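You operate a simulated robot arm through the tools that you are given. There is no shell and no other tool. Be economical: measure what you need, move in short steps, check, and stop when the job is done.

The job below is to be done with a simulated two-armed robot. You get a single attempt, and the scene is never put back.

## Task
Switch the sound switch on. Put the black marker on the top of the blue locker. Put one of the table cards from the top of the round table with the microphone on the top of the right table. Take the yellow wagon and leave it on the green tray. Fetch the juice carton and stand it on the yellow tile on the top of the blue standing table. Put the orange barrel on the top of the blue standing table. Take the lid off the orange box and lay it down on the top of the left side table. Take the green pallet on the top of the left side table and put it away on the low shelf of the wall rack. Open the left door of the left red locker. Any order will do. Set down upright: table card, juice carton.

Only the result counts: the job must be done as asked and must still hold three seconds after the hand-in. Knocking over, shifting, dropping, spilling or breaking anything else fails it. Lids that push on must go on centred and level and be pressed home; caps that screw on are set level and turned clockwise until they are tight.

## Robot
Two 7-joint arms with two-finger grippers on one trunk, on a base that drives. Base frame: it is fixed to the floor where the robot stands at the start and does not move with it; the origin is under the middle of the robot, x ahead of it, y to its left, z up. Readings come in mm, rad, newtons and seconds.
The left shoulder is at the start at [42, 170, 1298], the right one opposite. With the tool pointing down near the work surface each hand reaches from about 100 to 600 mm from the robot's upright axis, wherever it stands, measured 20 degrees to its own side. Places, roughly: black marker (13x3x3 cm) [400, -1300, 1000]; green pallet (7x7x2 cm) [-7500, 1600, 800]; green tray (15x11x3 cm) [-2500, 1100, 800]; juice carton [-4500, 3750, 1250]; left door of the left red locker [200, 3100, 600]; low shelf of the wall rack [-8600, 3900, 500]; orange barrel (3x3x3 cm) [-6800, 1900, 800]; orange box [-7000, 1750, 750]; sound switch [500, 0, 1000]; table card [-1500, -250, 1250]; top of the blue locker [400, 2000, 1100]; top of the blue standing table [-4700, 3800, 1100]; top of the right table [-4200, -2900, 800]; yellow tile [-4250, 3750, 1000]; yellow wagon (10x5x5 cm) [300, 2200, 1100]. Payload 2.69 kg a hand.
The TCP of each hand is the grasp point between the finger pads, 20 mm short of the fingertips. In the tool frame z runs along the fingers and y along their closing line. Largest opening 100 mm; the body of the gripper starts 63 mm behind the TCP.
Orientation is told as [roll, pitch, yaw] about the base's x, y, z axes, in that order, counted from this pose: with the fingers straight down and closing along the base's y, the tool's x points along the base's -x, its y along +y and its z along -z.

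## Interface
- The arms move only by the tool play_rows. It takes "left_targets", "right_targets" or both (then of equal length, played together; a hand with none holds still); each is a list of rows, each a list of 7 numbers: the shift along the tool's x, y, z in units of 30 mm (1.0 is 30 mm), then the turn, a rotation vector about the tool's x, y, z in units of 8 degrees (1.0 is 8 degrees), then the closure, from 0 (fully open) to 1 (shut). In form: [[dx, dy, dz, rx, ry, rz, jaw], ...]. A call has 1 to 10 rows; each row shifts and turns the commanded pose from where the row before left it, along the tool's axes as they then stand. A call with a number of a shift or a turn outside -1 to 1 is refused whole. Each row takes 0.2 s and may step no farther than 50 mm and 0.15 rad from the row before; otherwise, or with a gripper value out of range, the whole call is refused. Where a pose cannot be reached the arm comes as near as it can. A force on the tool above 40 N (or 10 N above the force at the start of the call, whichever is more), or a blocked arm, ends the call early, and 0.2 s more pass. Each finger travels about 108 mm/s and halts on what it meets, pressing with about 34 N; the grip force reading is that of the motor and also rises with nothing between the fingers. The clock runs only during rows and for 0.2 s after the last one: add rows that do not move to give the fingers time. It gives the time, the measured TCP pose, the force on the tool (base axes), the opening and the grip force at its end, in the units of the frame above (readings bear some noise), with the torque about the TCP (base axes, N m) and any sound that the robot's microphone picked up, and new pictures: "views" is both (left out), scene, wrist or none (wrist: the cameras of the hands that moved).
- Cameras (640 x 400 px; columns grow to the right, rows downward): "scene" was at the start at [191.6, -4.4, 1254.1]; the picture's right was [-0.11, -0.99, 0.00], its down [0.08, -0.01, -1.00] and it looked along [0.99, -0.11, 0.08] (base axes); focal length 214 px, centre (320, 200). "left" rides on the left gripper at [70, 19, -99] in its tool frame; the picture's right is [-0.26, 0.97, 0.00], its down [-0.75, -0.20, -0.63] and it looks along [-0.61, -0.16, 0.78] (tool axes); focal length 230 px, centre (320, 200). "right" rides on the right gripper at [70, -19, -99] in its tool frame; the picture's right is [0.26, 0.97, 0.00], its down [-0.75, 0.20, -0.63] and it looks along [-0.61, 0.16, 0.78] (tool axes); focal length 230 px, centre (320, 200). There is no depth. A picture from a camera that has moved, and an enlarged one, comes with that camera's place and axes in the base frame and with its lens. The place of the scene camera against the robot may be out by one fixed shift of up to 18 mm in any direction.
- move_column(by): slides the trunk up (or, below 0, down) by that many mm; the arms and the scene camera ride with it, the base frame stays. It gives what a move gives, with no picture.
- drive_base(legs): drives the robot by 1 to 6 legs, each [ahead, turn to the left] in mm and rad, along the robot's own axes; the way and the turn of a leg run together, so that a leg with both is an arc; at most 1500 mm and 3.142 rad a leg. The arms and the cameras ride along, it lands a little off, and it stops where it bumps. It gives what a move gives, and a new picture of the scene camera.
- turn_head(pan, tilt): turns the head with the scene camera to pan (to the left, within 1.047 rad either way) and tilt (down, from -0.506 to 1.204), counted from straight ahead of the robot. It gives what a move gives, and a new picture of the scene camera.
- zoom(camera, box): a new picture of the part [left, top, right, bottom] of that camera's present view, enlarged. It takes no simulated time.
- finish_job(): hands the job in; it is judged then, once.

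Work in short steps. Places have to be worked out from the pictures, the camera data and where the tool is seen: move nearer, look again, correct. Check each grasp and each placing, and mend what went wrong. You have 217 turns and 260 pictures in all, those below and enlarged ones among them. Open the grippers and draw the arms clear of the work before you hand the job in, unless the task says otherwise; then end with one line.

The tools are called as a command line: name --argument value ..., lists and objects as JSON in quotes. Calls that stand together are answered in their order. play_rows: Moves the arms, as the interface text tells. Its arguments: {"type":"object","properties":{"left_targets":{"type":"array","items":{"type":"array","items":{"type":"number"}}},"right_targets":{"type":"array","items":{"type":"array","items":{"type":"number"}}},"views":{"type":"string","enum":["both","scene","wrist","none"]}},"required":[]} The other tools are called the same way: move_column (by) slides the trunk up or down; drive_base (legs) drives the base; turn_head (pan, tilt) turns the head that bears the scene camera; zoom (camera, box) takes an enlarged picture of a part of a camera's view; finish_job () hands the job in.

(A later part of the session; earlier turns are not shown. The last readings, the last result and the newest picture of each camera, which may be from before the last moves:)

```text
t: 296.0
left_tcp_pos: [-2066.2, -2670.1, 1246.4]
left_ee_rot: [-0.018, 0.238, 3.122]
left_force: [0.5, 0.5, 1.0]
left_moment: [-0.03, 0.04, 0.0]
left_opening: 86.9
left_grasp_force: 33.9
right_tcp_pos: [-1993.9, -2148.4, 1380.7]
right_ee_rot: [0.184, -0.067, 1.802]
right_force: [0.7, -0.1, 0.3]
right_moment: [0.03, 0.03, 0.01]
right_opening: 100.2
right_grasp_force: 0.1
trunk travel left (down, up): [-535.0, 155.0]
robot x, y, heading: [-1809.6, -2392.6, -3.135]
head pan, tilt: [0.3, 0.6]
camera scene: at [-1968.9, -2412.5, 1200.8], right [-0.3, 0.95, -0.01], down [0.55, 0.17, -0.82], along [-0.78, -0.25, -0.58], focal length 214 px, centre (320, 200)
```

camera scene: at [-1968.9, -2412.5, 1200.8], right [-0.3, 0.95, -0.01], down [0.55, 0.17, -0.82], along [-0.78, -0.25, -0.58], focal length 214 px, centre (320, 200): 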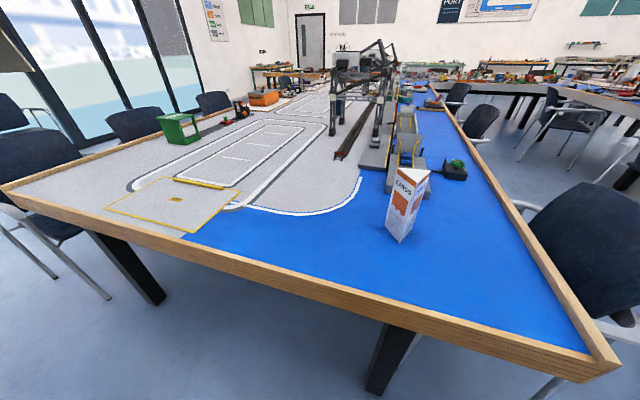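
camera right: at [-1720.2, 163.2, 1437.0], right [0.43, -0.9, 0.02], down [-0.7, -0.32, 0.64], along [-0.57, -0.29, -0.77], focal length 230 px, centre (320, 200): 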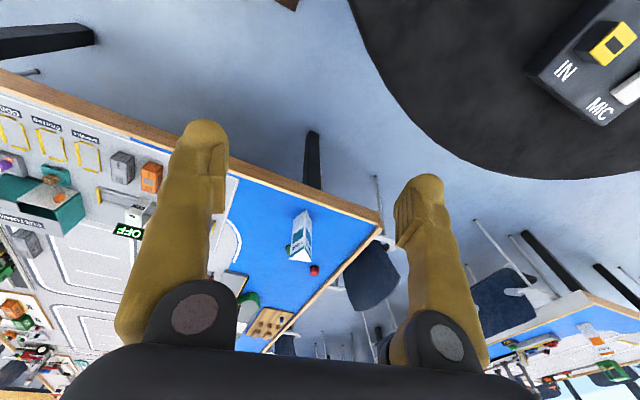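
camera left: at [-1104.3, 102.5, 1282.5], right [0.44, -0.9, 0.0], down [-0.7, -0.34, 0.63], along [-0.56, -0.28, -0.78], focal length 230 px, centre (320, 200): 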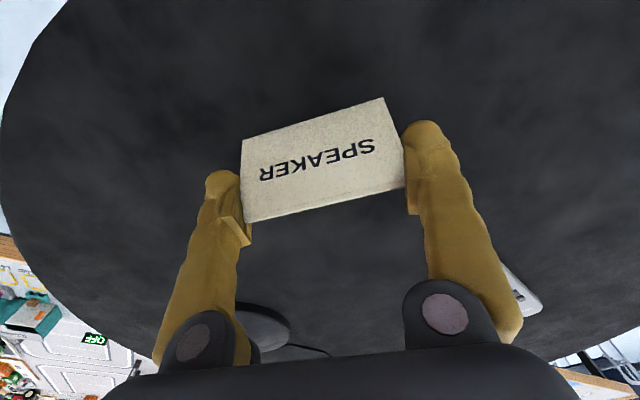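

The blue area near the edge is free; I aim for [-2350, -2655]. I drive 90 mm nearer, lower the trunk, and level the left hand while moving it out.

drive_base --legs '[[90, 0]]'

move_column --by -250

play_rows --left_targets '[[0, 0, 0, 0, -1, 0, 0.3], [0, 0, 0, 0, -0.8, 0, 0.3], [-0.9, 0, 0, 0, 0, 0, 0.3], [-0.95, 0, 0, 0, 0, 0, 0.3], [-0.95, 0, 0, 0, 0, 0, 0.3], [-0.95, 0, 0, 0, 0, 0, 0.3], [-0.95, 0, 0.3, 0, 0, 0, 0.3], [-0.95, 0, 0.6, 0, 0, 0, 0.3], [-0.95, 0, 0.6, 0, 0, 0, 0.3], [0, 0, 0, 0, 0, 0, 0.3]]' --views "both"

```text
t: 297.1
left_tcp_pos: [-2140.2, -2673.1, 1255.5]
left_ee_rot: [-0.013, 0.204, 3.123]
left_force: [0.0, -0.3, 1.6]
left_moment: [-0.04, -0.01, -0.03]
left_opening: 87.1
left_grasp_force: 33.2
right_tcp_pos: [-2065.2, -2148.8, 1384.0]
right_ee_rot: [0.2, -0.069, 1.802]
right_force: [-0.8, 0.2, 0.3]
right_moment: [0.04, -0.11, 0.03]
right_opening: 100.1
right_grasp_force: 0.1
trunk travel left (down, up): [-535.0, 155.0]
robot x, y, heading: [-1899.2, -2390.3, -3.133]
head pan, tilt: [0.3, 0.6]
camera scene: at [-2036.4, -2413.0, 1203.8], right [-0.3, 0.95, 0.0], down [0.54, 0.17, -0.83], along [-0.79, -0.25, -0.56], focal length 214 px, centre (320, 200)
```

scene: 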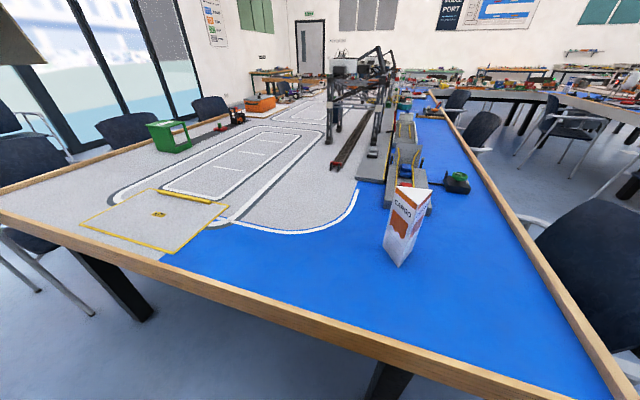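

```text
t: 299.7
left_tcp_pos: [-2142.4, -2671.5, 991.8]
left_ee_rot: [-0.026, 0.265, 3.122]
left_force: [-0.2, -0.6, 0.6]
left_moment: [-0.03, 0.0, 0.02]
left_opening: 87.0
left_grasp_force: 33.5
right_tcp_pos: [-2070.6, -2149.8, 1131.7]
right_ee_rot: [0.194, -0.069, 1.801]
right_force: [-0.5, 0.2, 0.1]
right_moment: [0.01, 0.0, 0.01]
right_opening: 99.8
right_grasp_force: 0.0
trunk travel left (down, up): [-285.0, 405.0]
robot x, y, heading: [-1894.4, -2392.6, -3.136]
head pan, tilt: [0.3, 0.6]
```

```text
t: 301.9
left_tcp_pos: [-2372.1, -2696.5, 943.4]
left_ee_rot: [-0.013, -0.043, 3.126]
left_force: [-0.5, 0.6, 0.0]
left_moment: [-0.01, 0.03, 0.01]
left_opening: 87.0
left_grasp_force: 33.9
left hand out of reach, approached as far as the arm can: row 1, 2
right_tcp_pos: [-2071.0, -2148.7, 1132.6]
right_ee_rot: [0.198, -0.069, 1.8]
right_force: [0.2, -0.1, 0.3]
right_moment: [0.02, -0.02, -0.02]
right_opening: 100.1
right_grasp_force: 0.1
trunk travel left (down, up): [-285.0, 405.0]
robot x, y, heading: [-1900.4, -2390.9, -3.129]
head pan, tilt: [0.3, 0.6]
camera scene: at [-2055.9, -2413.1, 950.7], right [-0.3, 0.95, -0.01], down [0.55, 0.17, -0.82], along [-0.78, -0.25, -0.58], focal length 214 px, centre (320, 200)
camera left: at [-2298.9, -2719.4, 1039.3], right [-0.27, -0.96, 0.0], down [-0.72, 0.2, 0.66], along [-0.64, 0.18, -0.75], focal length 230 px, centre (320, 200)
```

scene: 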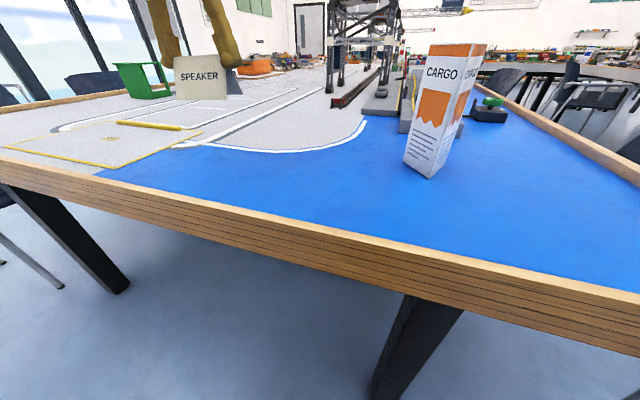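
left: 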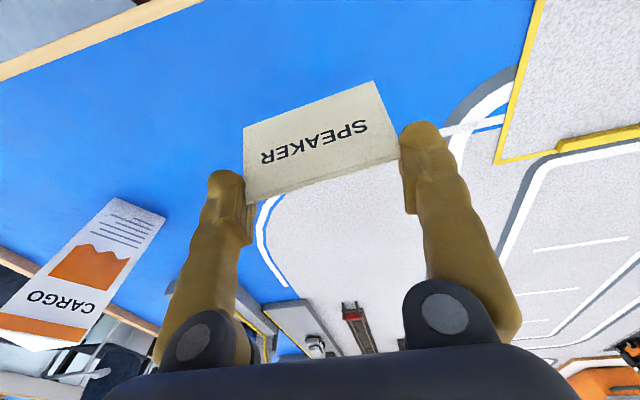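

Below the card is free blue surface. I level and lower towards the table.

play_rows --left_targets '[[0, 0, 0.5, 0, 0.31, 0, 0.3], [0, 0, 1, 0, 0, 0, 0.3], [0, 0, 1, 0, 0, 0, 0.3], [0, 0, 0.9, 0, 0, 0, 0.3], [0, 0, 0, 0, 0, 0, 0.3]]' --views "scene"

```text
t: 303.1
left_tcp_pos: [-2372.4, -2695.7, 840.7]
left_ee_rot: [-0.015, 0.0, 3.126]
left_force: [-0.1, 0.1, 0.4]
left_moment: [-0.01, 0.02, 0.02]
left_opening: 86.7
left_grasp_force: 33.8
right_tcp_pos: [-2070.7, -2149.5, 1132.0]
right_ee_rot: [0.197, -0.067, 1.801]
right_force: [0.2, 0.3, -0.2]
right_moment: [-0.02, -0.01, 0.03]
right_opening: 100.0
right_grasp_force: 0.1
trunk travel left (down, up): [-285.0, 405.0]
robot x, y, heading: [-1900.5, -2393.8, -3.135]
head pan, tilt: [0.3, 0.6]
camera scene: at [-2056.1, -2413.1, 950.7], right [-0.3, 0.95, -0.01], down [0.55, 0.17, -0.82], along [-0.78, -0.25, -0.58], focal length 214 px, centre (320, 200)
```

scene: 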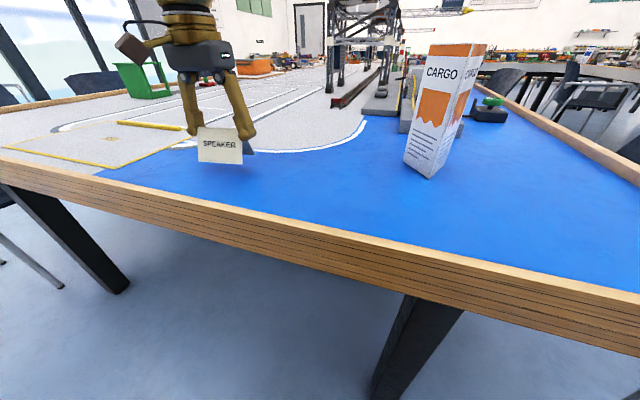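

play_rows --left_targets '[[0, 0, 0.25, 0, 0, 0, 0.3], [0, 0, 0.25, 0, 0, 0, 0.3], [0, 0, 0.15, 0, 0, 0, 0.3], [0, 0, 0, 0, 0, 0, 0.3]]' --views "scene"

```text
t: 304.1
left_tcp_pos: [-2372.6, -2695.3, 822.2]
left_ee_rot: [-0.012, 0.001, 3.124]
left_force: [-0.4, 0.0, 0.5]
left_moment: [0.02, -0.02, -0.02]
left_opening: 86.9
left_grasp_force: 34.3
right_tcp_pos: [-2070.2, -2149.7, 1134.0]
right_ee_rot: [0.197, -0.07, 1.801]
right_force: [0.1, 0.1, -0.3]
right_moment: [-0.02, 0.01, 0.02]
right_opening: 100.0
right_grasp_force: 0.1
trunk travel left (down, up): [-285.0, 405.0]
robot x, y, heading: [-1896.9, -2393.8, -3.136]
head pan, tilt: [0.3, 0.6]
camera scene: at [-2056.2, -2413.2, 950.7], right [-0.3, 0.95, -0.01], down [0.55, 0.17, -0.82], along [-0.78, -0.25, -0.58], focal length 214 px, centre (320, 200)
```

scene: 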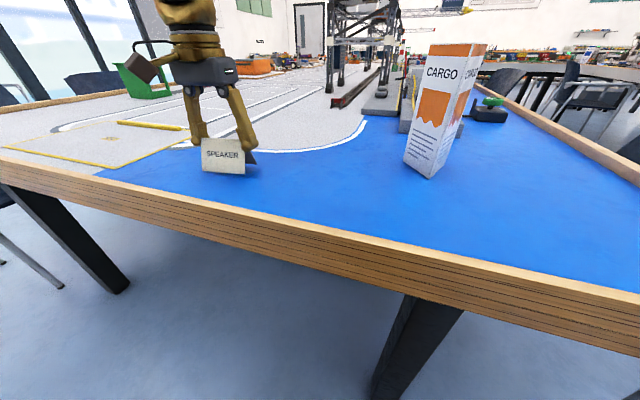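

Not down yet. I continue with small steps.

play_rows --left_targets '[[0, 0, 0.1, 0, 0, 0, 0.3], [0, 0, 0.1, 0, 0, 0, 0.3], [0, 0, 0.1, 0, 0, 0, 0.3], [0, 0, 0, 0, 0, 0, 0.3]]' --views "none"

```text
t: 305.1
left_tcp_pos: [-2373.6, -2694.1, 816.8]
left_ee_rot: [-0.01, -0.006, 3.125]
left_force: [-1.7, 1.9, 22.4]
left_moment: [-0.9, 0.38, -0.1]
left_opening: 87.2
left_grasp_force: 34.3
right_tcp_pos: [-2069.2, -2148.2, 1132.9]
right_ee_rot: [0.199, -0.07, 1.799]
right_force: [-0.5, -0.7, -0.2]
right_moment: [0.02, 0.01, 0.02]
right_opening: 100.0
right_grasp_force: 0.1
trunk travel left (down, up): [-285.0, 405.0]
robot x, y, heading: [-1895.0, -2389.1, -3.127]
head pan, tilt: [0.3, 0.6]
```

Contact. I ease up 2 mm, open and lift away.

play_rows --left_targets '[[0, 0, -0.07, 0, 0, 0, 0.3], [0, 0, 0, 0, 0, 0, 0.05], [0, 0, 0, 0, 0, 0, 0], [0, 0, 0, 0, 0, 0, 0], [0, 0, -1, 0, 0, 0, 0], [0, 0, -1, 0, 0, 0, 0], [0, 0, -1, 0, 0, 0, 0], [0, 0, -1, 0, 0, 0, 0]]' --views "both"

```text
t: 306.9
left_tcp_pos: [-2371.6, -2694.9, 934.5]
left_ee_rot: [-0.012, 0.001, 3.126]
left_force: [0.2, 0.5, -0.3]
left_moment: [-0.03, 0.01, 0.0]
left_opening: 99.9
left_grasp_force: 0.1
right_tcp_pos: [-2070.0, -2149.8, 1132.7]
right_ee_rot: [0.2, -0.07, 1.799]
right_force: [0.2, -0.2, -0.7]
right_moment: [0.01, 0.0, 0.0]
right_opening: 100.2
right_grasp_force: 0.1
trunk travel left (down, up): [-285.0, 405.0]
robot x, y, heading: [-1898.2, -2391.9, -3.139]
head pan, tilt: [0.3, 0.6]
camera scene: at [-2055.9, -2413.1, 950.7], right [-0.3, 0.95, -0.01], down [0.55, 0.17, -0.82], along [-0.78, -0.25, -0.58], focal length 214 px, centre (320, 200)
camera left: at [-2303.2, -2718.7, 1034.4], right [-0.27, -0.96, -0.01], down [-0.75, 0.2, 0.63], along [-0.6, 0.18, -0.78], focal length 230 px, centre (320, 200)
```

scene: 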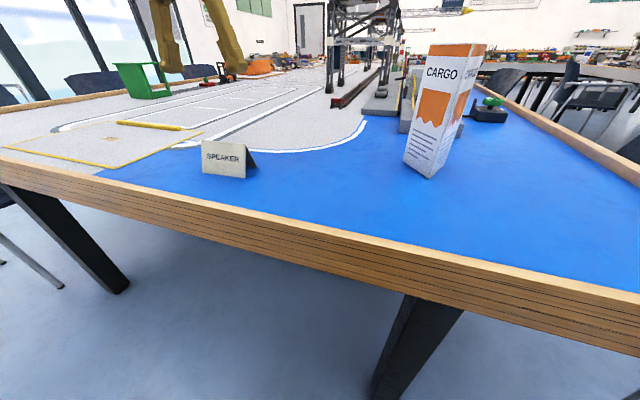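
left: 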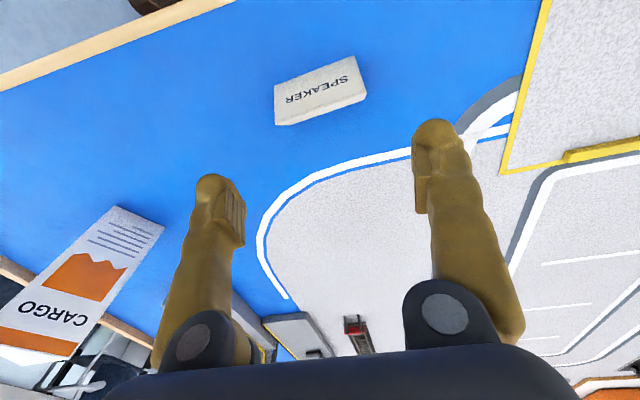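

The card stands upright on the right table. Four jobs remain at the far end. I raise the hands and trunk, back off and drive back along the whiteboard side.

play_rows --left_targets '[[0.5, 0, -1, 0, 0, 0, 0], [1, 0, -1, 0, 0, 0, 0], [1, 0, -1, 0, 0, 0, 0], [1, 0, -0.5, 0, 0, 0, 0]]' --right_targets '[[0, 0, 0, 0.7, 0, 0, 0], [0, 0, 0, 0.7, 0, 0, 0], [0, 0, 0, 0, 0, 0, 0], [0, 0, 0, 0, 0, 0, 0]]' --views "none"

move_column --by 200

drive_base --legs '[[-300, 0], [0, -2.07], [1200, 0], [1186, 0], [0, 0.502], [1400, 0]]'

```text
t: 307.9
left_tcp_pos: [-2267.6, -2697.2, 1036.8]
left_ee_rot: [-0.009, 0.016, 3.127]
left_force: [-0.1, 0.7, -0.2]
left_moment: [-0.06, -0.03, 0.01]
left_opening: 100.0
left_grasp_force: 0.0
right_tcp_pos: [-2071.2, -2147.1, 1131.2]
right_ee_rot: [0.0, -0.067, 1.802]
right_force: [0.7, 0.7, -0.7]
right_moment: [-0.05, -0.04, 0.0]
right_opening: 100.0
right_grasp_force: 0.0
trunk travel left (down, up): [-285.0, 405.0]
robot x, y, heading: [-1894.8, -2391.4, -3.139]
head pan, tilt: [0.3, 0.6]
```

```text
t: 310.1
left_tcp_pos: [-2267.2, -2700.0, 1231.1]
left_ee_rot: [-0.014, 0.025, 3.126]
left_force: [0.0, 0.0, -0.4]
left_moment: [-0.02, -0.03, -0.02]
left_opening: 100.1
left_grasp_force: 0.1
right_tcp_pos: [-2071.3, -2149.5, 1332.0]
right_ee_rot: [0.001, -0.071, 1.802]
right_force: [0.3, -0.1, -0.7]
right_moment: [0.01, -0.01, 0.02]
right_opening: 100.1
right_grasp_force: 0.1
trunk travel left (down, up): [-485.0, 205.0]
robot x, y, heading: [-1896.2, -2388.1, -3.132]
head pan, tilt: [0.3, 0.6]
```

```text
t: 336.6
left_tcp_pos: [-723.8, 1448.2, 1232.4]
left_ee_rot: [-0.013, 0.022, 1.542]
left_force: [-0.3, 0.5, -0.8]
left_moment: [-0.02, -0.01, 0.01]
left_opening: 100.2
left_grasp_force: 0.1
right_tcp_pos: [-174.2, 1243.8, 1331.3]
right_ee_rot: [0.003, -0.069, 0.218]
right_force: [0.1, -0.3, 0.8]
right_moment: [-0.03, 0.01, -0.02]
right_opening: 99.6
right_grasp_force: 0.1
trunk travel left (down, up): [-485.0, 205.0]
robot x, y, heading: [-419.1, 1075.7, 1.567]
head pan, tilt: [0.3, 0.6]
camera scene: at [-431.3, 1254.2, 1150.6], right [0.96, 0.29, -0.01], down [0.16, -0.55, -0.82], along [-0.24, 0.78, -0.58], focal length 214 px, centre (320, 200)
```

scene: 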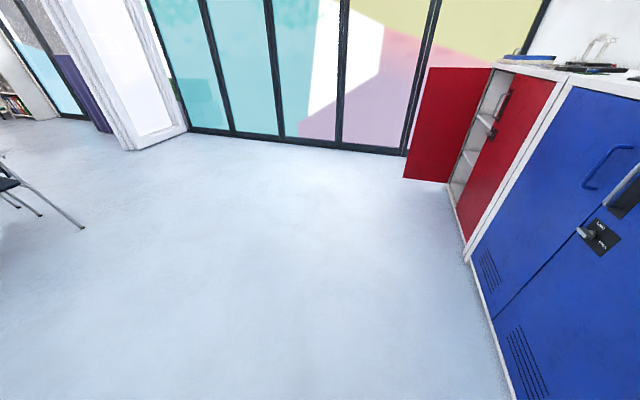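

Clear. I go on to the north aisle and westwards along y about 2550.

drive_base --legs '[[0, 0.653], [900, 0], [920, 0], [0, 0.92], [1400, 0], [1300, 0]]'

turn_head --pan 0 --tilt 0.25

```text
t: 337.4
left_tcp_pos: [-737.2, 1371.8, 1203.2]
left_ee_rot: [-0.005, 0.131, 1.589]
left_force: [-1.0, -0.5, -0.5]
left_moment: [0.0, -0.02, -0.02]
left_opening: 100.0
left_grasp_force: 0.1
right_tcp_pos: [-182.7, 1202.1, 1334.9]
right_ee_rot: [-0.023, -0.051, 0.248]
right_force: [2.8, 64.5, 90.6]
right_moment: [-2.8, -1.95, 1.55]
right_opening: 67.0
right_grasp_force: 0.1
trunk travel left (down, up): [-485.0, 205.0]
robot x, y, heading: [-420.8, 1073.3, 1.603]
head pan, tilt: [0.3, 0.6]
stopped in leg 1: the robot was blocked; the commanded pose is now the measured one
camera scene: at [-439.1, 1253.4, 1150.5], right [0.95, 0.32, 0.0], down [0.19, -0.55, -0.82], along [-0.27, 0.77, -0.58], focal length 214 px, centre (320, 200)
```

scene: 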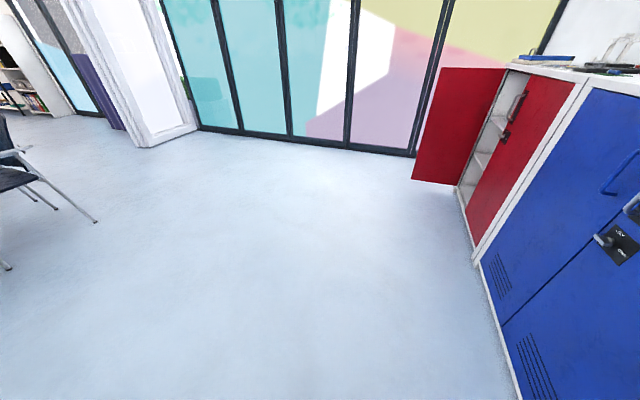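

```text
t: 338.2
left_tcp_pos: [-734.9, 1371.5, 1204.4]
left_ee_rot: [-0.004, 0.125, 1.588]
left_force: [-0.1, -0.4, -0.3]
left_moment: [0.04, 0.0, 0.03]
left_opening: 99.9
left_grasp_force: 0.0
right_tcp_pos: [-181.0, 1201.7, 1333.6]
right_ee_rot: [-0.025, -0.048, 0.247]
right_force: [3.0, 63.6, 88.0]
right_moment: [-2.59, -1.94, 1.44]
right_opening: 67.4
right_grasp_force: 0.0
trunk travel left (down, up): [-485.0, 205.0]
robot x, y, heading: [-419.2, 1075.6, 1.603]
head pan, tilt: [0.0, 0.25]
camera scene: at [-411.7, 1263.1, 1182.6], right [1.0, 0.03, 0.0], down [0.01, -0.26, -0.96], along [-0.03, 0.96, -0.26], focal length 214 px, centre (320, 200)
```

scene: 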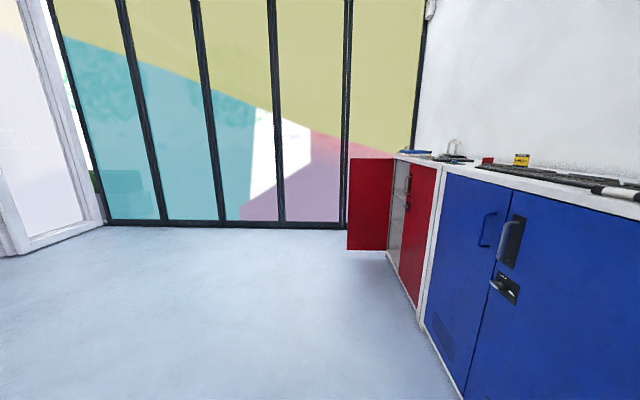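

Found it: the right hand has been pushed back into my own body (90 N), and that blocks the drive. I move both hands well forward.

play_rows --right_targets '[[0, 0.6, 0, 0, 0, 0, 0.3], [0, 1, 0, 0, 0, 0, 0.3], [0, 1, 0, 0, 0, 0, 0.3], [0, 1, 0, 0, 0, 0, 0.3], [0, 1, 0, 0, 0, 0, 0.3], [0, 1, 0, 0, 0, 0, 0.3], [0, 1, 0, 0, 0, 0, 0.3], [0, 1, 0, 0, 0, 0, 0.3], [0, 0.8, 0, 0, 0, 0, 0.3]]' --left_targets '[[0, 0, 0, 0, -0.9, 0, 0], [-0.5, 0, 0, 0, 0, 0, 0], [-0.5, 0, 0, 0, 0, 0, 0], [-0.5, 0, 0, 0, 0, 0, 0], [-0.5, 0, 0, 0, 0, 0, 0], [-0.5, 0, 0, 0, 0, 0, 0], [-0.5, 0, 0, 0, 0, 0, 0], [-0.5, 0, 0, 0, 0, 0, 0], [0, 0, 0, 0, 0, 0, 0]]' --views "none"

drive_base --legs '[[0, 0.617], [900, 0], [920, 0], [0, 0.92], [1400, 0], [1300, 0]]'

```text
t: 340.2
left_tcp_pos: [-741.7, 1482.7, 1227.7]
left_ee_rot: [-0.002, -0.063, 1.588]
left_force: [-1.1, -0.2, 0.4]
left_moment: [-0.04, -0.03, 0.01]
left_opening: 100.3
left_grasp_force: 0.0
left hand out of reach, approached as far as the arm can: row 1
right_tcp_pos: [-242.8, 1439.2, 1338.9]
right_ee_rot: [0.014, -0.066, 0.251]
right_force: [0.6, -0.5, 0.0]
right_moment: [0.03, 0.01, -0.02]
right_opening: 69.9
right_grasp_force: 0.0
trunk travel left (down, up): [-485.0, 205.0]
robot x, y, heading: [-420.3, 1076.9, 1.597]
head pan, tilt: [0.0, 0.25]
```

```text
t: 366.3
left_tcp_pos: [-4642.0, 2248.4, 1228.2]
left_ee_rot: [-0.003, -0.064, 3.12]
left_force: [0.6, -0.2, 1.1]
left_moment: [-0.01, 0.0, -0.02]
left_opening: 99.9
left_grasp_force: 0.0
right_tcp_pos: [-4578.3, 2743.8, 1338.8]
right_ee_rot: [0.011, -0.066, 1.779]
right_force: [0.4, 0.3, 0.2]
right_moment: [0.0, -0.03, 0.03]
right_opening: 70.1
right_grasp_force: 0.2
trunk travel left (down, up): [-485.0, 205.0]
robot x, y, heading: [-4222.1, 2555.2, 3.135]
head pan, tilt: [0.0, 0.25]
camera scene: at [-4393.1, 2559.6, 1182.6], right [0.01, 1.0, 0.0], down [0.26, 0.0, -0.96], along [-0.96, 0.01, -0.26], focal length 214 px, centre (320, 200)
```

scene: 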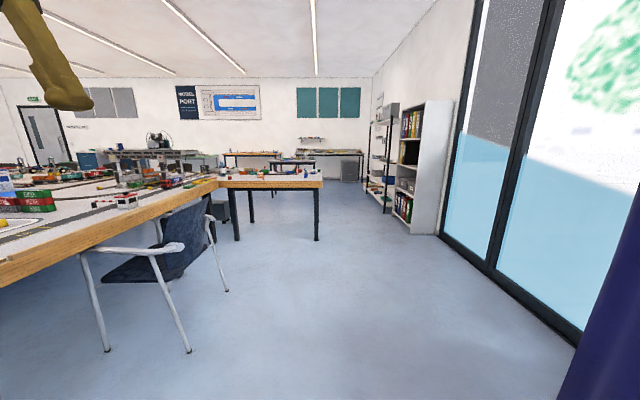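

The left side table's near edge is at about x -6480, y 1600 to 2600. I drive closer to it.

drive_base --legs '[[0, 0.165], [1450, 0], [250, 0], [0, -0.158]]'

turn_head --pan 0 --tilt 0.45

```text
t: 376.3
left_tcp_pos: [-6314.5, 2002.3, 1234.0]
left_ee_rot: [-0.001, -0.081, 3.109]
left_force: [0.1, -0.4, 0.8]
left_moment: [-0.01, 0.01, 0.0]
left_opening: 99.8
left_grasp_force: 0.1
right_tcp_pos: [-6243.8, 2497.4, 1343.7]
right_ee_rot: [0.029, -0.072, 1.77]
right_force: [-0.5, 0.7, 0.6]
right_moment: [0.01, 0.0, -0.03]
right_opening: 70.0
right_grasp_force: 0.1
trunk travel left (down, up): [-485.0, 205.0]
robot x, y, heading: [-5913.2, 2305.8, 3.122]
head pan, tilt: [0.0, 0.25]
camera scene: at [-6081.0, 2312.8, 1182.7], right [0.02, 1.0, 0.0], down [0.26, -0.01, -0.96], along [-0.96, 0.02, -0.26], focal length 214 px, centre (320, 200)
```

scene: 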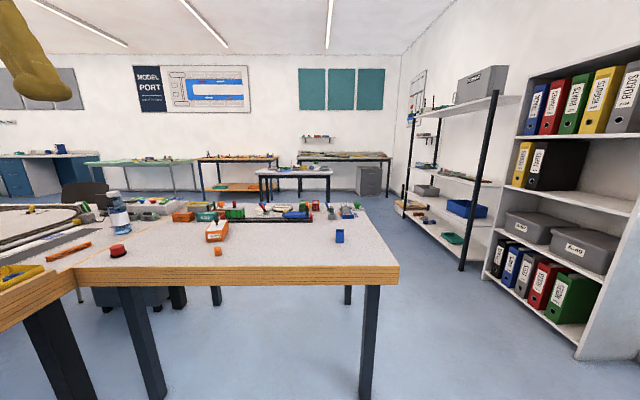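

```text
t: 377.0
left_tcp_pos: [-6292.5, 2002.2, 1231.5]
left_ee_rot: [-0.002, -0.074, 3.111]
left_force: [1.0, 0.0, -0.5]
left_moment: [-0.02, 0.03, 0.0]
left_opening: 100.0
left_grasp_force: 0.1
right_tcp_pos: [-6220.7, 2497.9, 1349.1]
right_ee_rot: [0.047, -0.077, 1.768]
right_force: [0.1, -0.1, 0.4]
right_moment: [-0.03, 0.07, -0.03]
right_opening: 70.0
right_grasp_force: 0.1
trunk travel left (down, up): [-485.0, 205.0]
robot x, y, heading: [-5909.6, 2307.1, 3.124]
head pan, tilt: [0.0, 0.45]
camera scene: at [-6078.0, 2312.6, 1164.4], right [0.02, 1.0, 0.0], down [0.45, -0.01, -0.89], along [-0.89, 0.02, -0.45], focal length 214 px, centre (320, 200)
```

scene: 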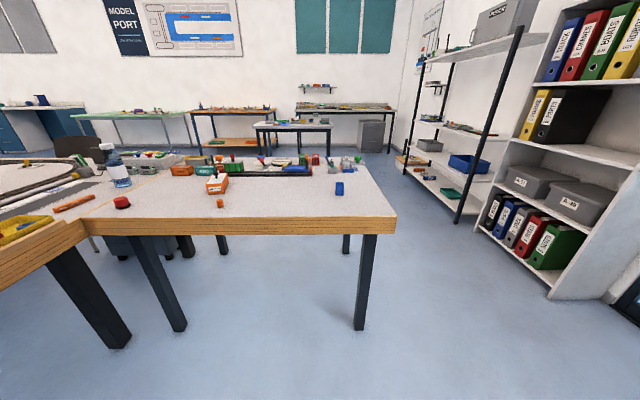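

zoom --camera "scene" --box '[90, 130, 400, 250]'

zoom --camera "scene" --box '[390, 60, 550, 240]'

```text
2.06 times, centred on (245, 190) of scene
camera zoom: at [-6078.0, 2312.6, 1164.4], right [0.02, 1.0, 0.0], down [0.45, -0.01, -0.89], along [-0.89, 0.02, -0.45], focal length 443 px, centre (475, 221)
```

zoom: 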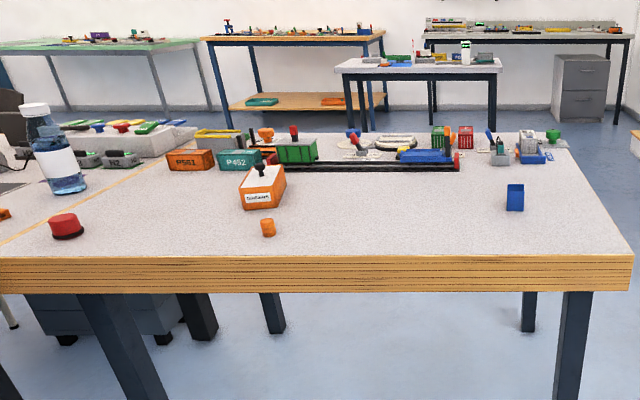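

```text
2.22 times, centred on (470, 150) of scene
camera zoom: at [-6078.0, 2312.6, 1164.4], right [0.02, 1.0, 0.0], down [0.45, -0.01, -0.89], along [-0.89, 0.02, -0.45], focal length 477 px, centre (-13, 311)
```

zoom: 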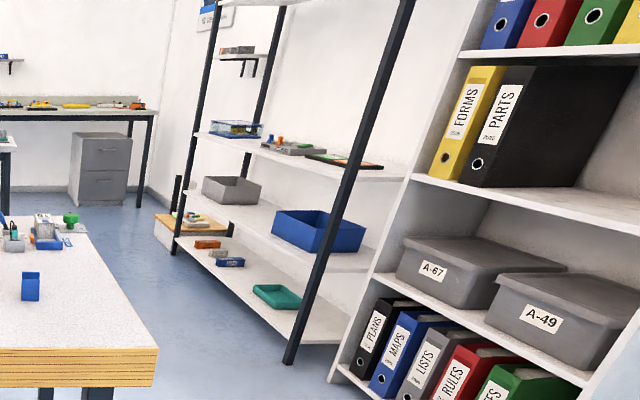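

The orange barrel is at about [-6801, 1948], the orange box with its knobbed lid at about [-6951, 1881]; the table's edge is at x -6700. The rack's low shelf is the one with the bins, z about 490. I drive up to the table's east edge at y 2000 and lower the trunk.

drive_base --legs '[[0, 0.551], [600, 0], [0, -0.535]]'

move_column --by -190

turn_head --pan 0.1 --tilt 0.6

```text
t: 383.6
left_tcp_pos: [-6809.8, 1695.6, 1231.5]
left_ee_rot: [-0.003, -0.071, 3.118]
left_force: [0.0, -0.1, 0.7]
left_moment: [0.02, 0.01, 0.01]
left_opening: 100.1
left_grasp_force: 0.0
right_tcp_pos: [-6742.7, 2191.9, 1349.3]
right_ee_rot: [0.047, -0.075, 1.777]
right_force: [-0.6, -0.3, -0.5]
right_moment: [0.0, 0.02, -0.02]
right_opening: 70.0
right_grasp_force: 0.1
trunk travel left (down, up): [-485.0, 205.0]
robot x, y, heading: [-6430.6, 1998.3, 3.139]
head pan, tilt: [0.0, 0.45]
camera scene: at [-6597.5, 2004.1, 1164.1], right [0.01, 1.0, 0.0], down [0.45, 0.0, -0.89], along [-0.89, 0.01, -0.45], focal length 214 px, centre (320, 200)
```

scene: 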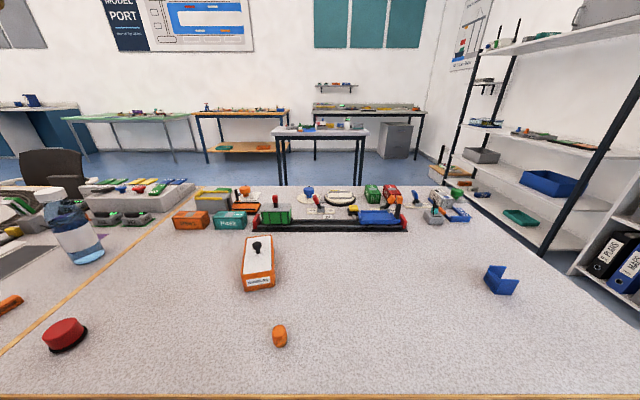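

```text
t: 383.9
left_tcp_pos: [-6764.0, 1698.9, 1211.8]
left_ee_rot: [0.0, -0.009, 3.12]
left_force: [-0.8, 0.8, -0.2]
left_moment: [-0.06, 0.04, 0.0]
left_opening: 99.8
left_grasp_force: 0.0
right_tcp_pos: [-6695.3, 2196.3, 1355.3]
right_ee_rot: [0.084, -0.085, 1.771]
right_force: [0.9, -0.3, 0.1]
right_moment: [-0.06, 0.06, -0.01]
right_opening: 70.0
right_grasp_force: 0.0
trunk travel left (down, up): [-482.0, 208.0]
robot x, y, heading: [-6428.6, 1999.2, 3.133]
head pan, tilt: [0.0, 0.45]
stopped: the arm was blocked; the commanded pose is now the measured one
```

```text
t: 384.6
left_tcp_pos: [-6769.2, 1695.8, 1210.5]
left_ee_rot: [-0.004, -0.011, 3.119]
left_force: [-0.5, 0.2, 0.3]
left_moment: [0.0, 0.0, 0.01]
left_opening: 100.1
left_grasp_force: 0.0
right_tcp_pos: [-6700.2, 2192.0, 1354.3]
right_ee_rot: [0.079, -0.087, 1.773]
right_force: [0.0, -0.4, 0.0]
right_moment: [-0.01, -0.04, 0.02]
right_opening: 69.9
right_grasp_force: 0.2
trunk travel left (down, up): [-482.0, 208.0]
robot x, y, heading: [-6432.5, 1995.8, 3.13]
head pan, tilt: [0.099, 0.6]
camera scene: at [-6594.6, 1995.0, 1147.8], right [-0.09, 1.0, 0.0], down [0.58, 0.05, -0.82], along [-0.81, -0.07, -0.58], focal length 214 px, centre (320, 200)
```

scene: 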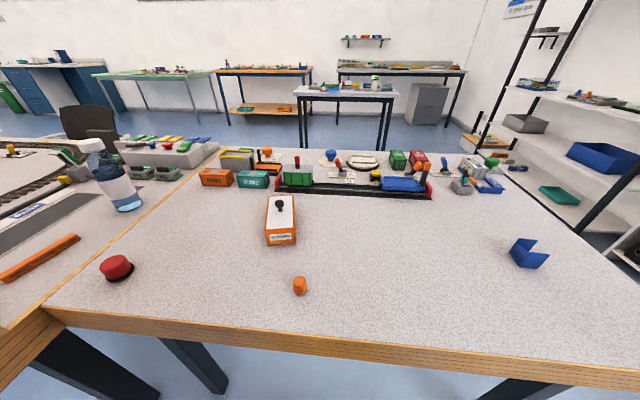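

The trunk stopped after 3 mm; I retry the lowering.

move_column --by -180

zoom --camera "scene" --box '[190, 130, 450, 310]'

```text
t: 386.6
left_tcp_pos: [-6767.2, 1696.5, 1033.8]
left_ee_rot: [-0.002, -0.02, 3.12]
left_force: [0.4, -0.3, -0.4]
left_moment: [-0.03, 0.0, 0.01]
left_opening: 100.2
left_grasp_force: 0.1
right_tcp_pos: [-6699.4, 2193.8, 1175.3]
right_ee_rot: [0.078, -0.086, 1.772]
right_force: [-0.7, 0.5, 0.1]
right_moment: [0.01, -0.01, 0.0]
right_opening: 70.1
right_grasp_force: 0.2
trunk travel left (down, up): [-302.0, 388.0]
robot x, y, heading: [-6428.6, 1996.6, 3.132]
head pan, tilt: [0.099, 0.6]
```

```text
2.22 times, centred on (320, 220) of scene
camera zoom: at [-6590.5, 1995.1, 968.0], right [-0.09, 1.0, 0.0], down [0.58, 0.05, -0.82], along [-0.81, -0.07, -0.58], focal length 477 px, centre (320, 156)
```

zoom: 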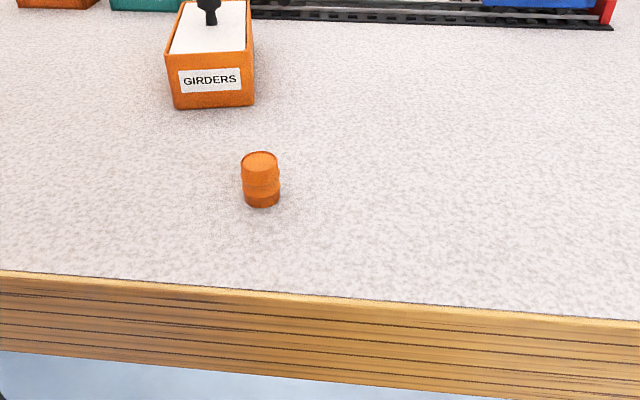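

Two heights give: barrel [-6819, 1938, 788], lid knob about [-7028, 1853, 821]. I drive 60 mm nearer and bring the left hand above the knob.

drive_base --legs '[[60, 0]]'

play_rows --left_targets '[[-0.84, -0.65, 0.4, 0, 0, 0, 0.3], [-0.84, -0.65, 0.5, 0, 0, 0, 0.3], [-0.84, -0.65, 0.5, 0, 0, 0, 0.3], [-0.84, -0.65, 0.5, 0, 0, 0, 0.3], [-0.84, -0.65, 0.5, 0, 0, 0, 0.3], [-0.84, -0.65, 0.5, 0, 0, 0, 0.3], [-0.84, -0.65, 0.6, 0, 0, 0, 0.3], [-0.84, -0.65, 0.6, 0, 0, 0, 0.3], [0, 0, 0, 0, 0, 0, 0.3]]' --views "both"

```text
t: 387.6
left_tcp_pos: [-6821.9, 1697.5, 1048.2]
left_ee_rot: [0.0, -0.064, 3.122]
left_force: [0.2, 0.4, 0.6]
left_moment: [0.0, 0.01, -0.02]
left_opening: 100.0
left_grasp_force: 0.1
right_tcp_pos: [-6749.2, 2193.2, 1177.5]
right_ee_rot: [0.088, -0.088, 1.772]
right_force: [-0.4, -0.2, 0.1]
right_moment: [-0.02, -0.08, -0.03]
right_opening: 69.8
right_grasp_force: 0.1
trunk travel left (down, up): [-302.0, 388.0]
robot x, y, heading: [-6491.0, 1999.1, 3.13]
head pan, tilt: [0.099, 0.6]
camera scene: at [-6633.7, 1995.7, 970.9], right [-0.09, 1.0, 0.0], down [0.56, 0.05, -0.83], along [-0.82, -0.07, -0.56], focal length 214 px, centre (320, 200)
```

scene: 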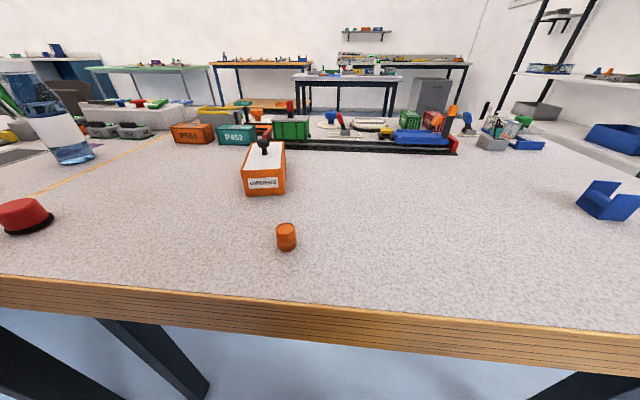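

```text
t: 389.6
left_tcp_pos: [-7029.3, 1857.4, 936.2]
left_ee_rot: [-0.002, -0.062, 3.119]
left_force: [0.8, 0.8, 0.0]
left_moment: [-0.01, 0.0, 0.0]
left_opening: 69.9
left_grasp_force: 0.1
right_tcp_pos: [-6752.6, 2194.3, 1176.5]
right_ee_rot: [0.084, -0.087, 1.772]
right_force: [0.0, 0.4, 0.2]
right_moment: [0.0, -0.01, 0.03]
right_opening: 69.8
right_grasp_force: 0.1
trunk travel left (down, up): [-302.0, 388.0]
robot x, y, heading: [-6488.7, 1993.2, 3.133]
head pan, tilt: [0.099, 0.6]
camera scene: at [-6650.9, 1995.8, 968.0], right [-0.09, 1.0, 0.0], down [0.58, 0.05, -0.82], along [-0.81, -0.07, -0.58], focal length 214 px, centre (320, 200)
camera left: at [-6954.3, 1835.9, 1031.3], right [-0.28, -0.96, 0.01], down [-0.71, 0.21, 0.67], along [-0.65, 0.18, -0.74], focal length 230 px, centre (320, 200)
```

scene: 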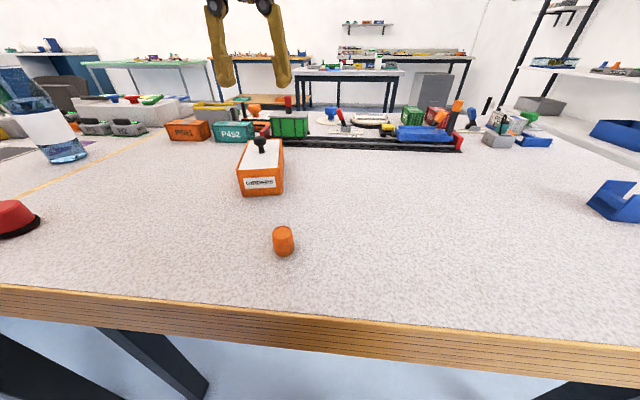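
left: 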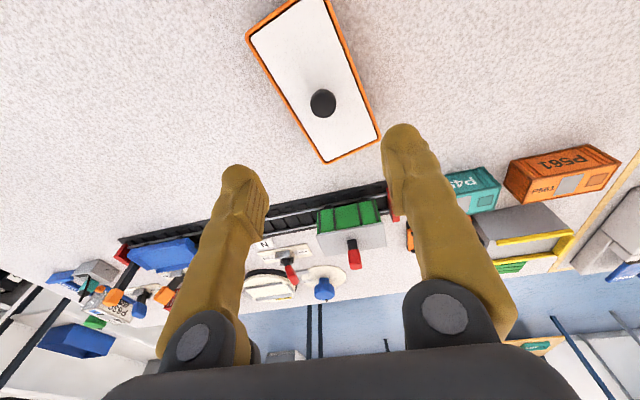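

The knob is at [-7026, 1852], centred on the lid, right under the hand. I level and lower to z 850, then check.

play_rows --left_targets '[[-0.05, 0.15, 0.5, 0, 0.44, 0, 0.4], [0, 0, 1, 0, 0, 0, 0.4], [0, 0, 1, 0, 0, 0, 0.4], [0, 0, 0.4, 0, 0, 0, 0.4], [0, 0, 0, 0, 0, 0, 0.4]]' --views "both"

```text
t: 390.8
left_tcp_pos: [-7031.6, 1853.6, 849.6]
left_ee_rot: [-0.001, 0.0, 3.122]
left_force: [-0.3, 0.3, -0.4]
left_moment: [0.01, 0.01, -0.01]
left_opening: 60.3
left_grasp_force: 0.1
right_tcp_pos: [-6753.1, 2194.5, 1176.2]
right_ee_rot: [0.085, -0.087, 1.771]
right_force: [0.3, 0.5, -0.1]
right_moment: [-0.02, -0.03, -0.03]
right_opening: 70.0
right_grasp_force: 0.1
trunk travel left (down, up): [-302.0, 388.0]
robot x, y, heading: [-6486.1, 1998.2, 3.133]
head pan, tilt: [0.099, 0.6]
camera scene: at [-6651.1, 1995.9, 967.9], right [-0.09, 1.0, 0.0], down [0.58, 0.05, -0.82], along [-0.81, -0.07, -0.58], focal length 214 px, centre (320, 200)
camera left: at [-6963.7, 1832.5, 949.1], right [-0.28, -0.96, 0.0], down [-0.75, 0.22, 0.63], along [-0.6, 0.18, -0.78], focal length 230 px, centre (320, 200)
```

scene: 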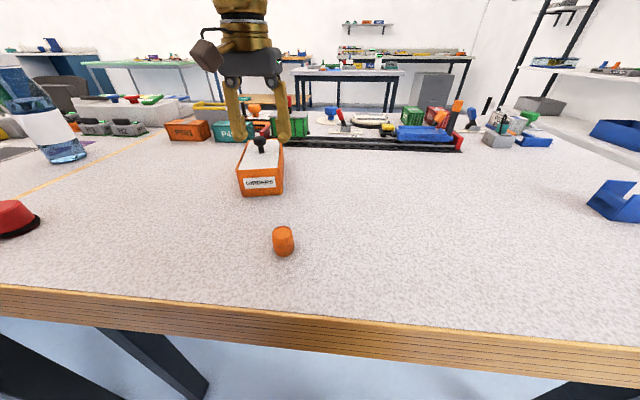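
left: 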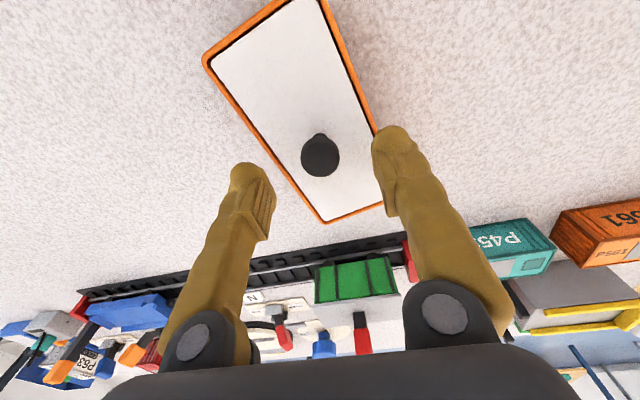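

play_rows --left_targets '[[0.13, 0.05, 0.4, 0, 0, 0, 0.4], [0, 0, 0.3, 0, 0, 0, 0.4], [0, 0, 0, 0, 0, 0, 0.7], [0, 0, 0, 0, 0, 0, 1], [0, 0, 0, 0, 0, 0, 1], [0, 0, 0, 0, 0, 0, 1]]' --views "wrist"

```text
t: 392.2
left_tcp_pos: [-7028.3, 1851.3, 829.4]
left_ee_rot: [-0.001, 0.001, 3.12]
left_force: [0.5, -1.9, 1.6]
left_moment: [-0.05, -0.03, -0.02]
left_opening: 11.8
left_grasp_force: 33.8
right_tcp_pos: [-6752.8, 2195.1, 1177.7]
right_ee_rot: [0.086, -0.087, 1.772]
right_force: [-0.1, 0.1, 0.3]
right_moment: [0.02, 0.01, -0.03]
right_opening: 70.0
right_grasp_force: 0.1
trunk travel left (down, up): [-302.0, 388.0]
robot x, y, heading: [-6488.9, 1998.4, 3.135]
head pan, tilt: [0.099, 0.6]
heard: snap
camera left: at [-6959.1, 1830.1, 927.8], right [-0.28, -0.96, 0.0], down [-0.75, 0.22, 0.63], along [-0.6, 0.18, -0.78], focal length 230 px, centre (320, 200)
```

left: 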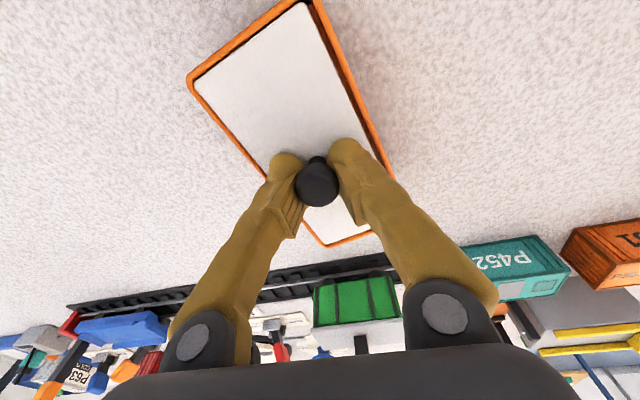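

A snap was heard and the knob is gripped at 11.8 mm. I lift straight up.

play_rows --left_targets '[[0, 0, -0.3, 0, 0, 0, 1], [0, 0, -0.6, 0, 0, 0, 1], [0, 0, -1, 0, 0, 0, 1], [0, 0, -1, 0, 0, 0, 1], [0, 0, 0, 0, 0, 0, 1]]' --views "both"

```text
t: 393.4
left_tcp_pos: [-7028.7, 1850.9, 915.9]
left_ee_rot: [-0.003, 0.0, 3.12]
left_force: [0.2, 0.6, -0.1]
left_moment: [-0.01, 0.01, -0.03]
left_opening: 11.8
left_grasp_force: 34.2
right_tcp_pos: [-6752.9, 2193.8, 1176.2]
right_ee_rot: [0.087, -0.087, 1.771]
right_force: [-0.1, -0.2, 0.4]
right_moment: [0.03, 0.02, -0.03]
right_opening: 70.0
right_grasp_force: 0.1
trunk travel left (down, up): [-302.0, 388.0]
robot x, y, heading: [-6488.9, 1997.9, 3.132]
head pan, tilt: [0.099, 0.6]
camera scene: at [-6651.3, 1995.9, 967.9], right [-0.09, 1.0, 0.0], down [0.58, 0.05, -0.82], along [-0.81, -0.07, -0.58], focal length 214 px, centre (320, 200)
camera left: at [-6959.6, 1829.5, 1014.6], right [-0.28, -0.96, 0.0], down [-0.75, 0.22, 0.63], along [-0.6, 0.18, -0.78], focal length 230 px, centre (320, 200)
```

scene: 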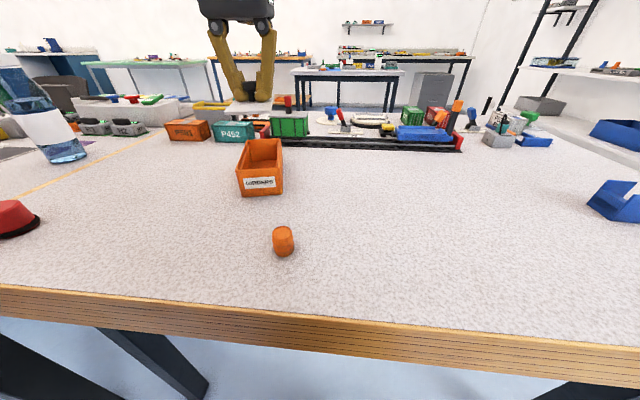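
left: 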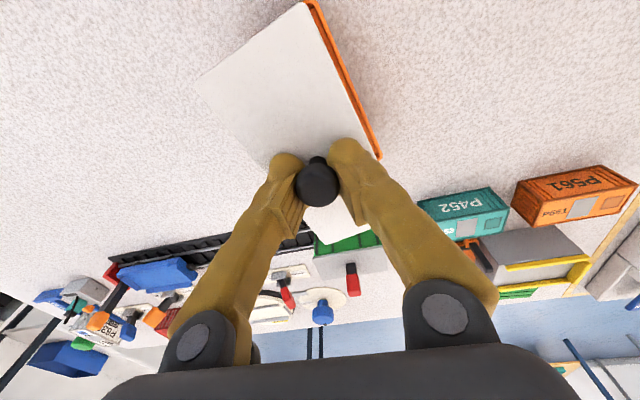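

The lid is off; the box stays in place. I carry the lid to the free area at about [-6905, 2090].

play_rows --left_targets '[[0.46, -0.886, 0, 0, 0, 0, 1], [0.46, -0.886, 0, 0, 0, 0, 1], [0.46, -0.886, 0, 0, 0, 0, 1], [0.46, -0.886, 0, 0, 0, 0, 1], [0.46, -0.886, 0, 0, 0, 0, 1], [0.46, -0.886, 0, 0, 0, 0, 1], [0.46, -0.886, 0, 0, 0, 0, 1], [0.46, -0.886, 0, 0, 0, 0, 1], [0.46, -0.886, 0, 0, 0, 0, 1], [0, 0, 0, 0, 0, 0, 1]]' --views "none"

play_rows --left_targets '[[0, 0, 1, 0, 0, 0, 1], [0, 0, 1, 0, 0, 0, 1], [0, 0, 0.8, 0, 0, 0, 1], [0, 0, 0, 0, 0, 0, 1]]' --views "both"

```text
t: 395.8
left_tcp_pos: [-6897.2, 2077.3, 944.3]
left_ee_rot: [-0.052, -0.025, -3.116]
left_force: [0.8, -0.6, -0.3]
left_moment: [-0.01, 0.07, -0.01]
left_opening: 11.6
left_grasp_force: 34.0
right_tcp_pos: [-6728.4, 2195.8, 1180.4]
right_ee_rot: [0.11, -0.094, 1.769]
right_force: [0.8, 0.1, 0.0]
right_moment: [0.02, 0.09, 0.0]
right_opening: 70.2
right_grasp_force: 0.1
trunk travel left (down, up): [-302.0, 388.0]
robot x, y, heading: [-6489.3, 1996.1, 3.132]
head pan, tilt: [0.099, 0.6]
stopped in row 10 (left hand): the arm was blocked; the commanded pose is now the measured one
```

```text
t: 397.0
left_tcp_pos: [-6910.6, 2071.2, 897.9]
left_ee_rot: [-0.13, -0.061, -3.046]
left_force: [0.5, 0.1, -0.1]
left_moment: [-0.02, 0.07, 0.03]
left_opening: 11.7
left_grasp_force: 34.2
right_tcp_pos: [-6709.3, 2195.7, 1184.9]
right_ee_rot: [0.123, -0.097, 1.767]
right_force: [0.9, -0.1, 0.3]
right_moment: [-0.02, 0.11, 0.04]
right_opening: 70.5
right_grasp_force: 0.1
trunk travel left (down, up): [-302.0, 388.0]
robot x, y, heading: [-6486.9, 1996.0, 3.128]
head pan, tilt: [0.099, 0.6]
stopped in row 4 (left hand): the arm was blocked; the commanded pose is now the measured one
camera scene: at [-6647.3, 1996.3, 968.7], right [-0.09, 1.0, 0.0], down [0.57, 0.05, -0.82], along [-0.81, -0.07, -0.58], focal length 214 px, centre (320, 200)
camera left: at [-6833.4, 2046.6, 989.9], right [-0.17, -0.98, -0.11], down [-0.72, 0.05, 0.69], along [-0.67, 0.2, -0.71], focal length 230 px, centre (320, 200)
```

scene: 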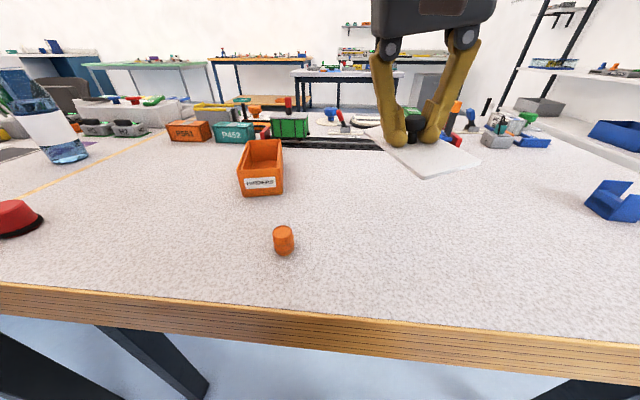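
left: 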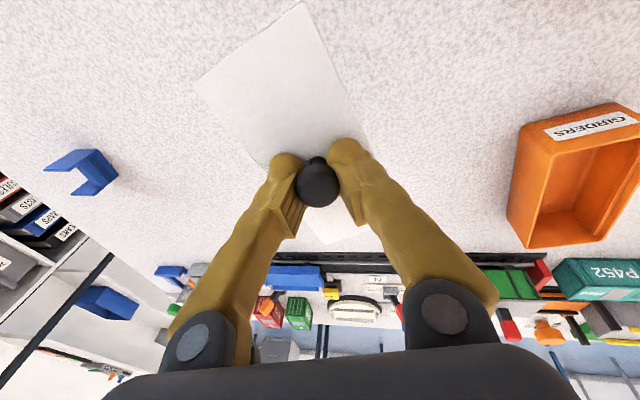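

The left arm gets blocked reaching across to the right. I carry the lid instead to the free area on the left at about [-6885, 1725], straightening the hand on the way.

play_rows --left_targets '[[0.1, 1, -0.4, 0, 0, 0, 1], [0.1, 1, 0, 0, 0, 0, 1], [0.1, 1, 0, -0.93, 0, 0, 1], [0.1, 1, 0, 0, 0.44, 0.79, 1], [0.1, 1, 0, 0, 0, 0, 1], [0.1, 1, 0, 0, 0, 0, 1], [0.1, 1, 0, 0, 0, 0, 1], [0.1, 1, 0, 0, 0, 0, 1], [0.1, 1, 0, 0, 0, 0, 1], [0, 1, 0, 0, 0, 0, 1]]' --views "none"

```text
t: 399.2
left_tcp_pos: [-6877.5, 1772.0, 894.1]
left_ee_rot: [-0.001, 0.008, 3.13]
left_force: [1.4, -0.4, -1.3]
left_moment: [0.03, -0.03, -0.01]
left_opening: 11.6
left_grasp_force: 34.3
right_tcp_pos: [-6714.8, 2194.1, 1183.9]
right_ee_rot: [0.117, -0.097, 1.768]
right_force: [-0.1, 0.4, 0.2]
right_moment: [0.02, 0.0, 0.03]
right_opening: 69.8
right_grasp_force: 0.1
trunk travel left (down, up): [-302.0, 388.0]
robot x, y, heading: [-6486.1, 2001.3, 3.135]
head pan, tilt: [0.099, 0.6]
```

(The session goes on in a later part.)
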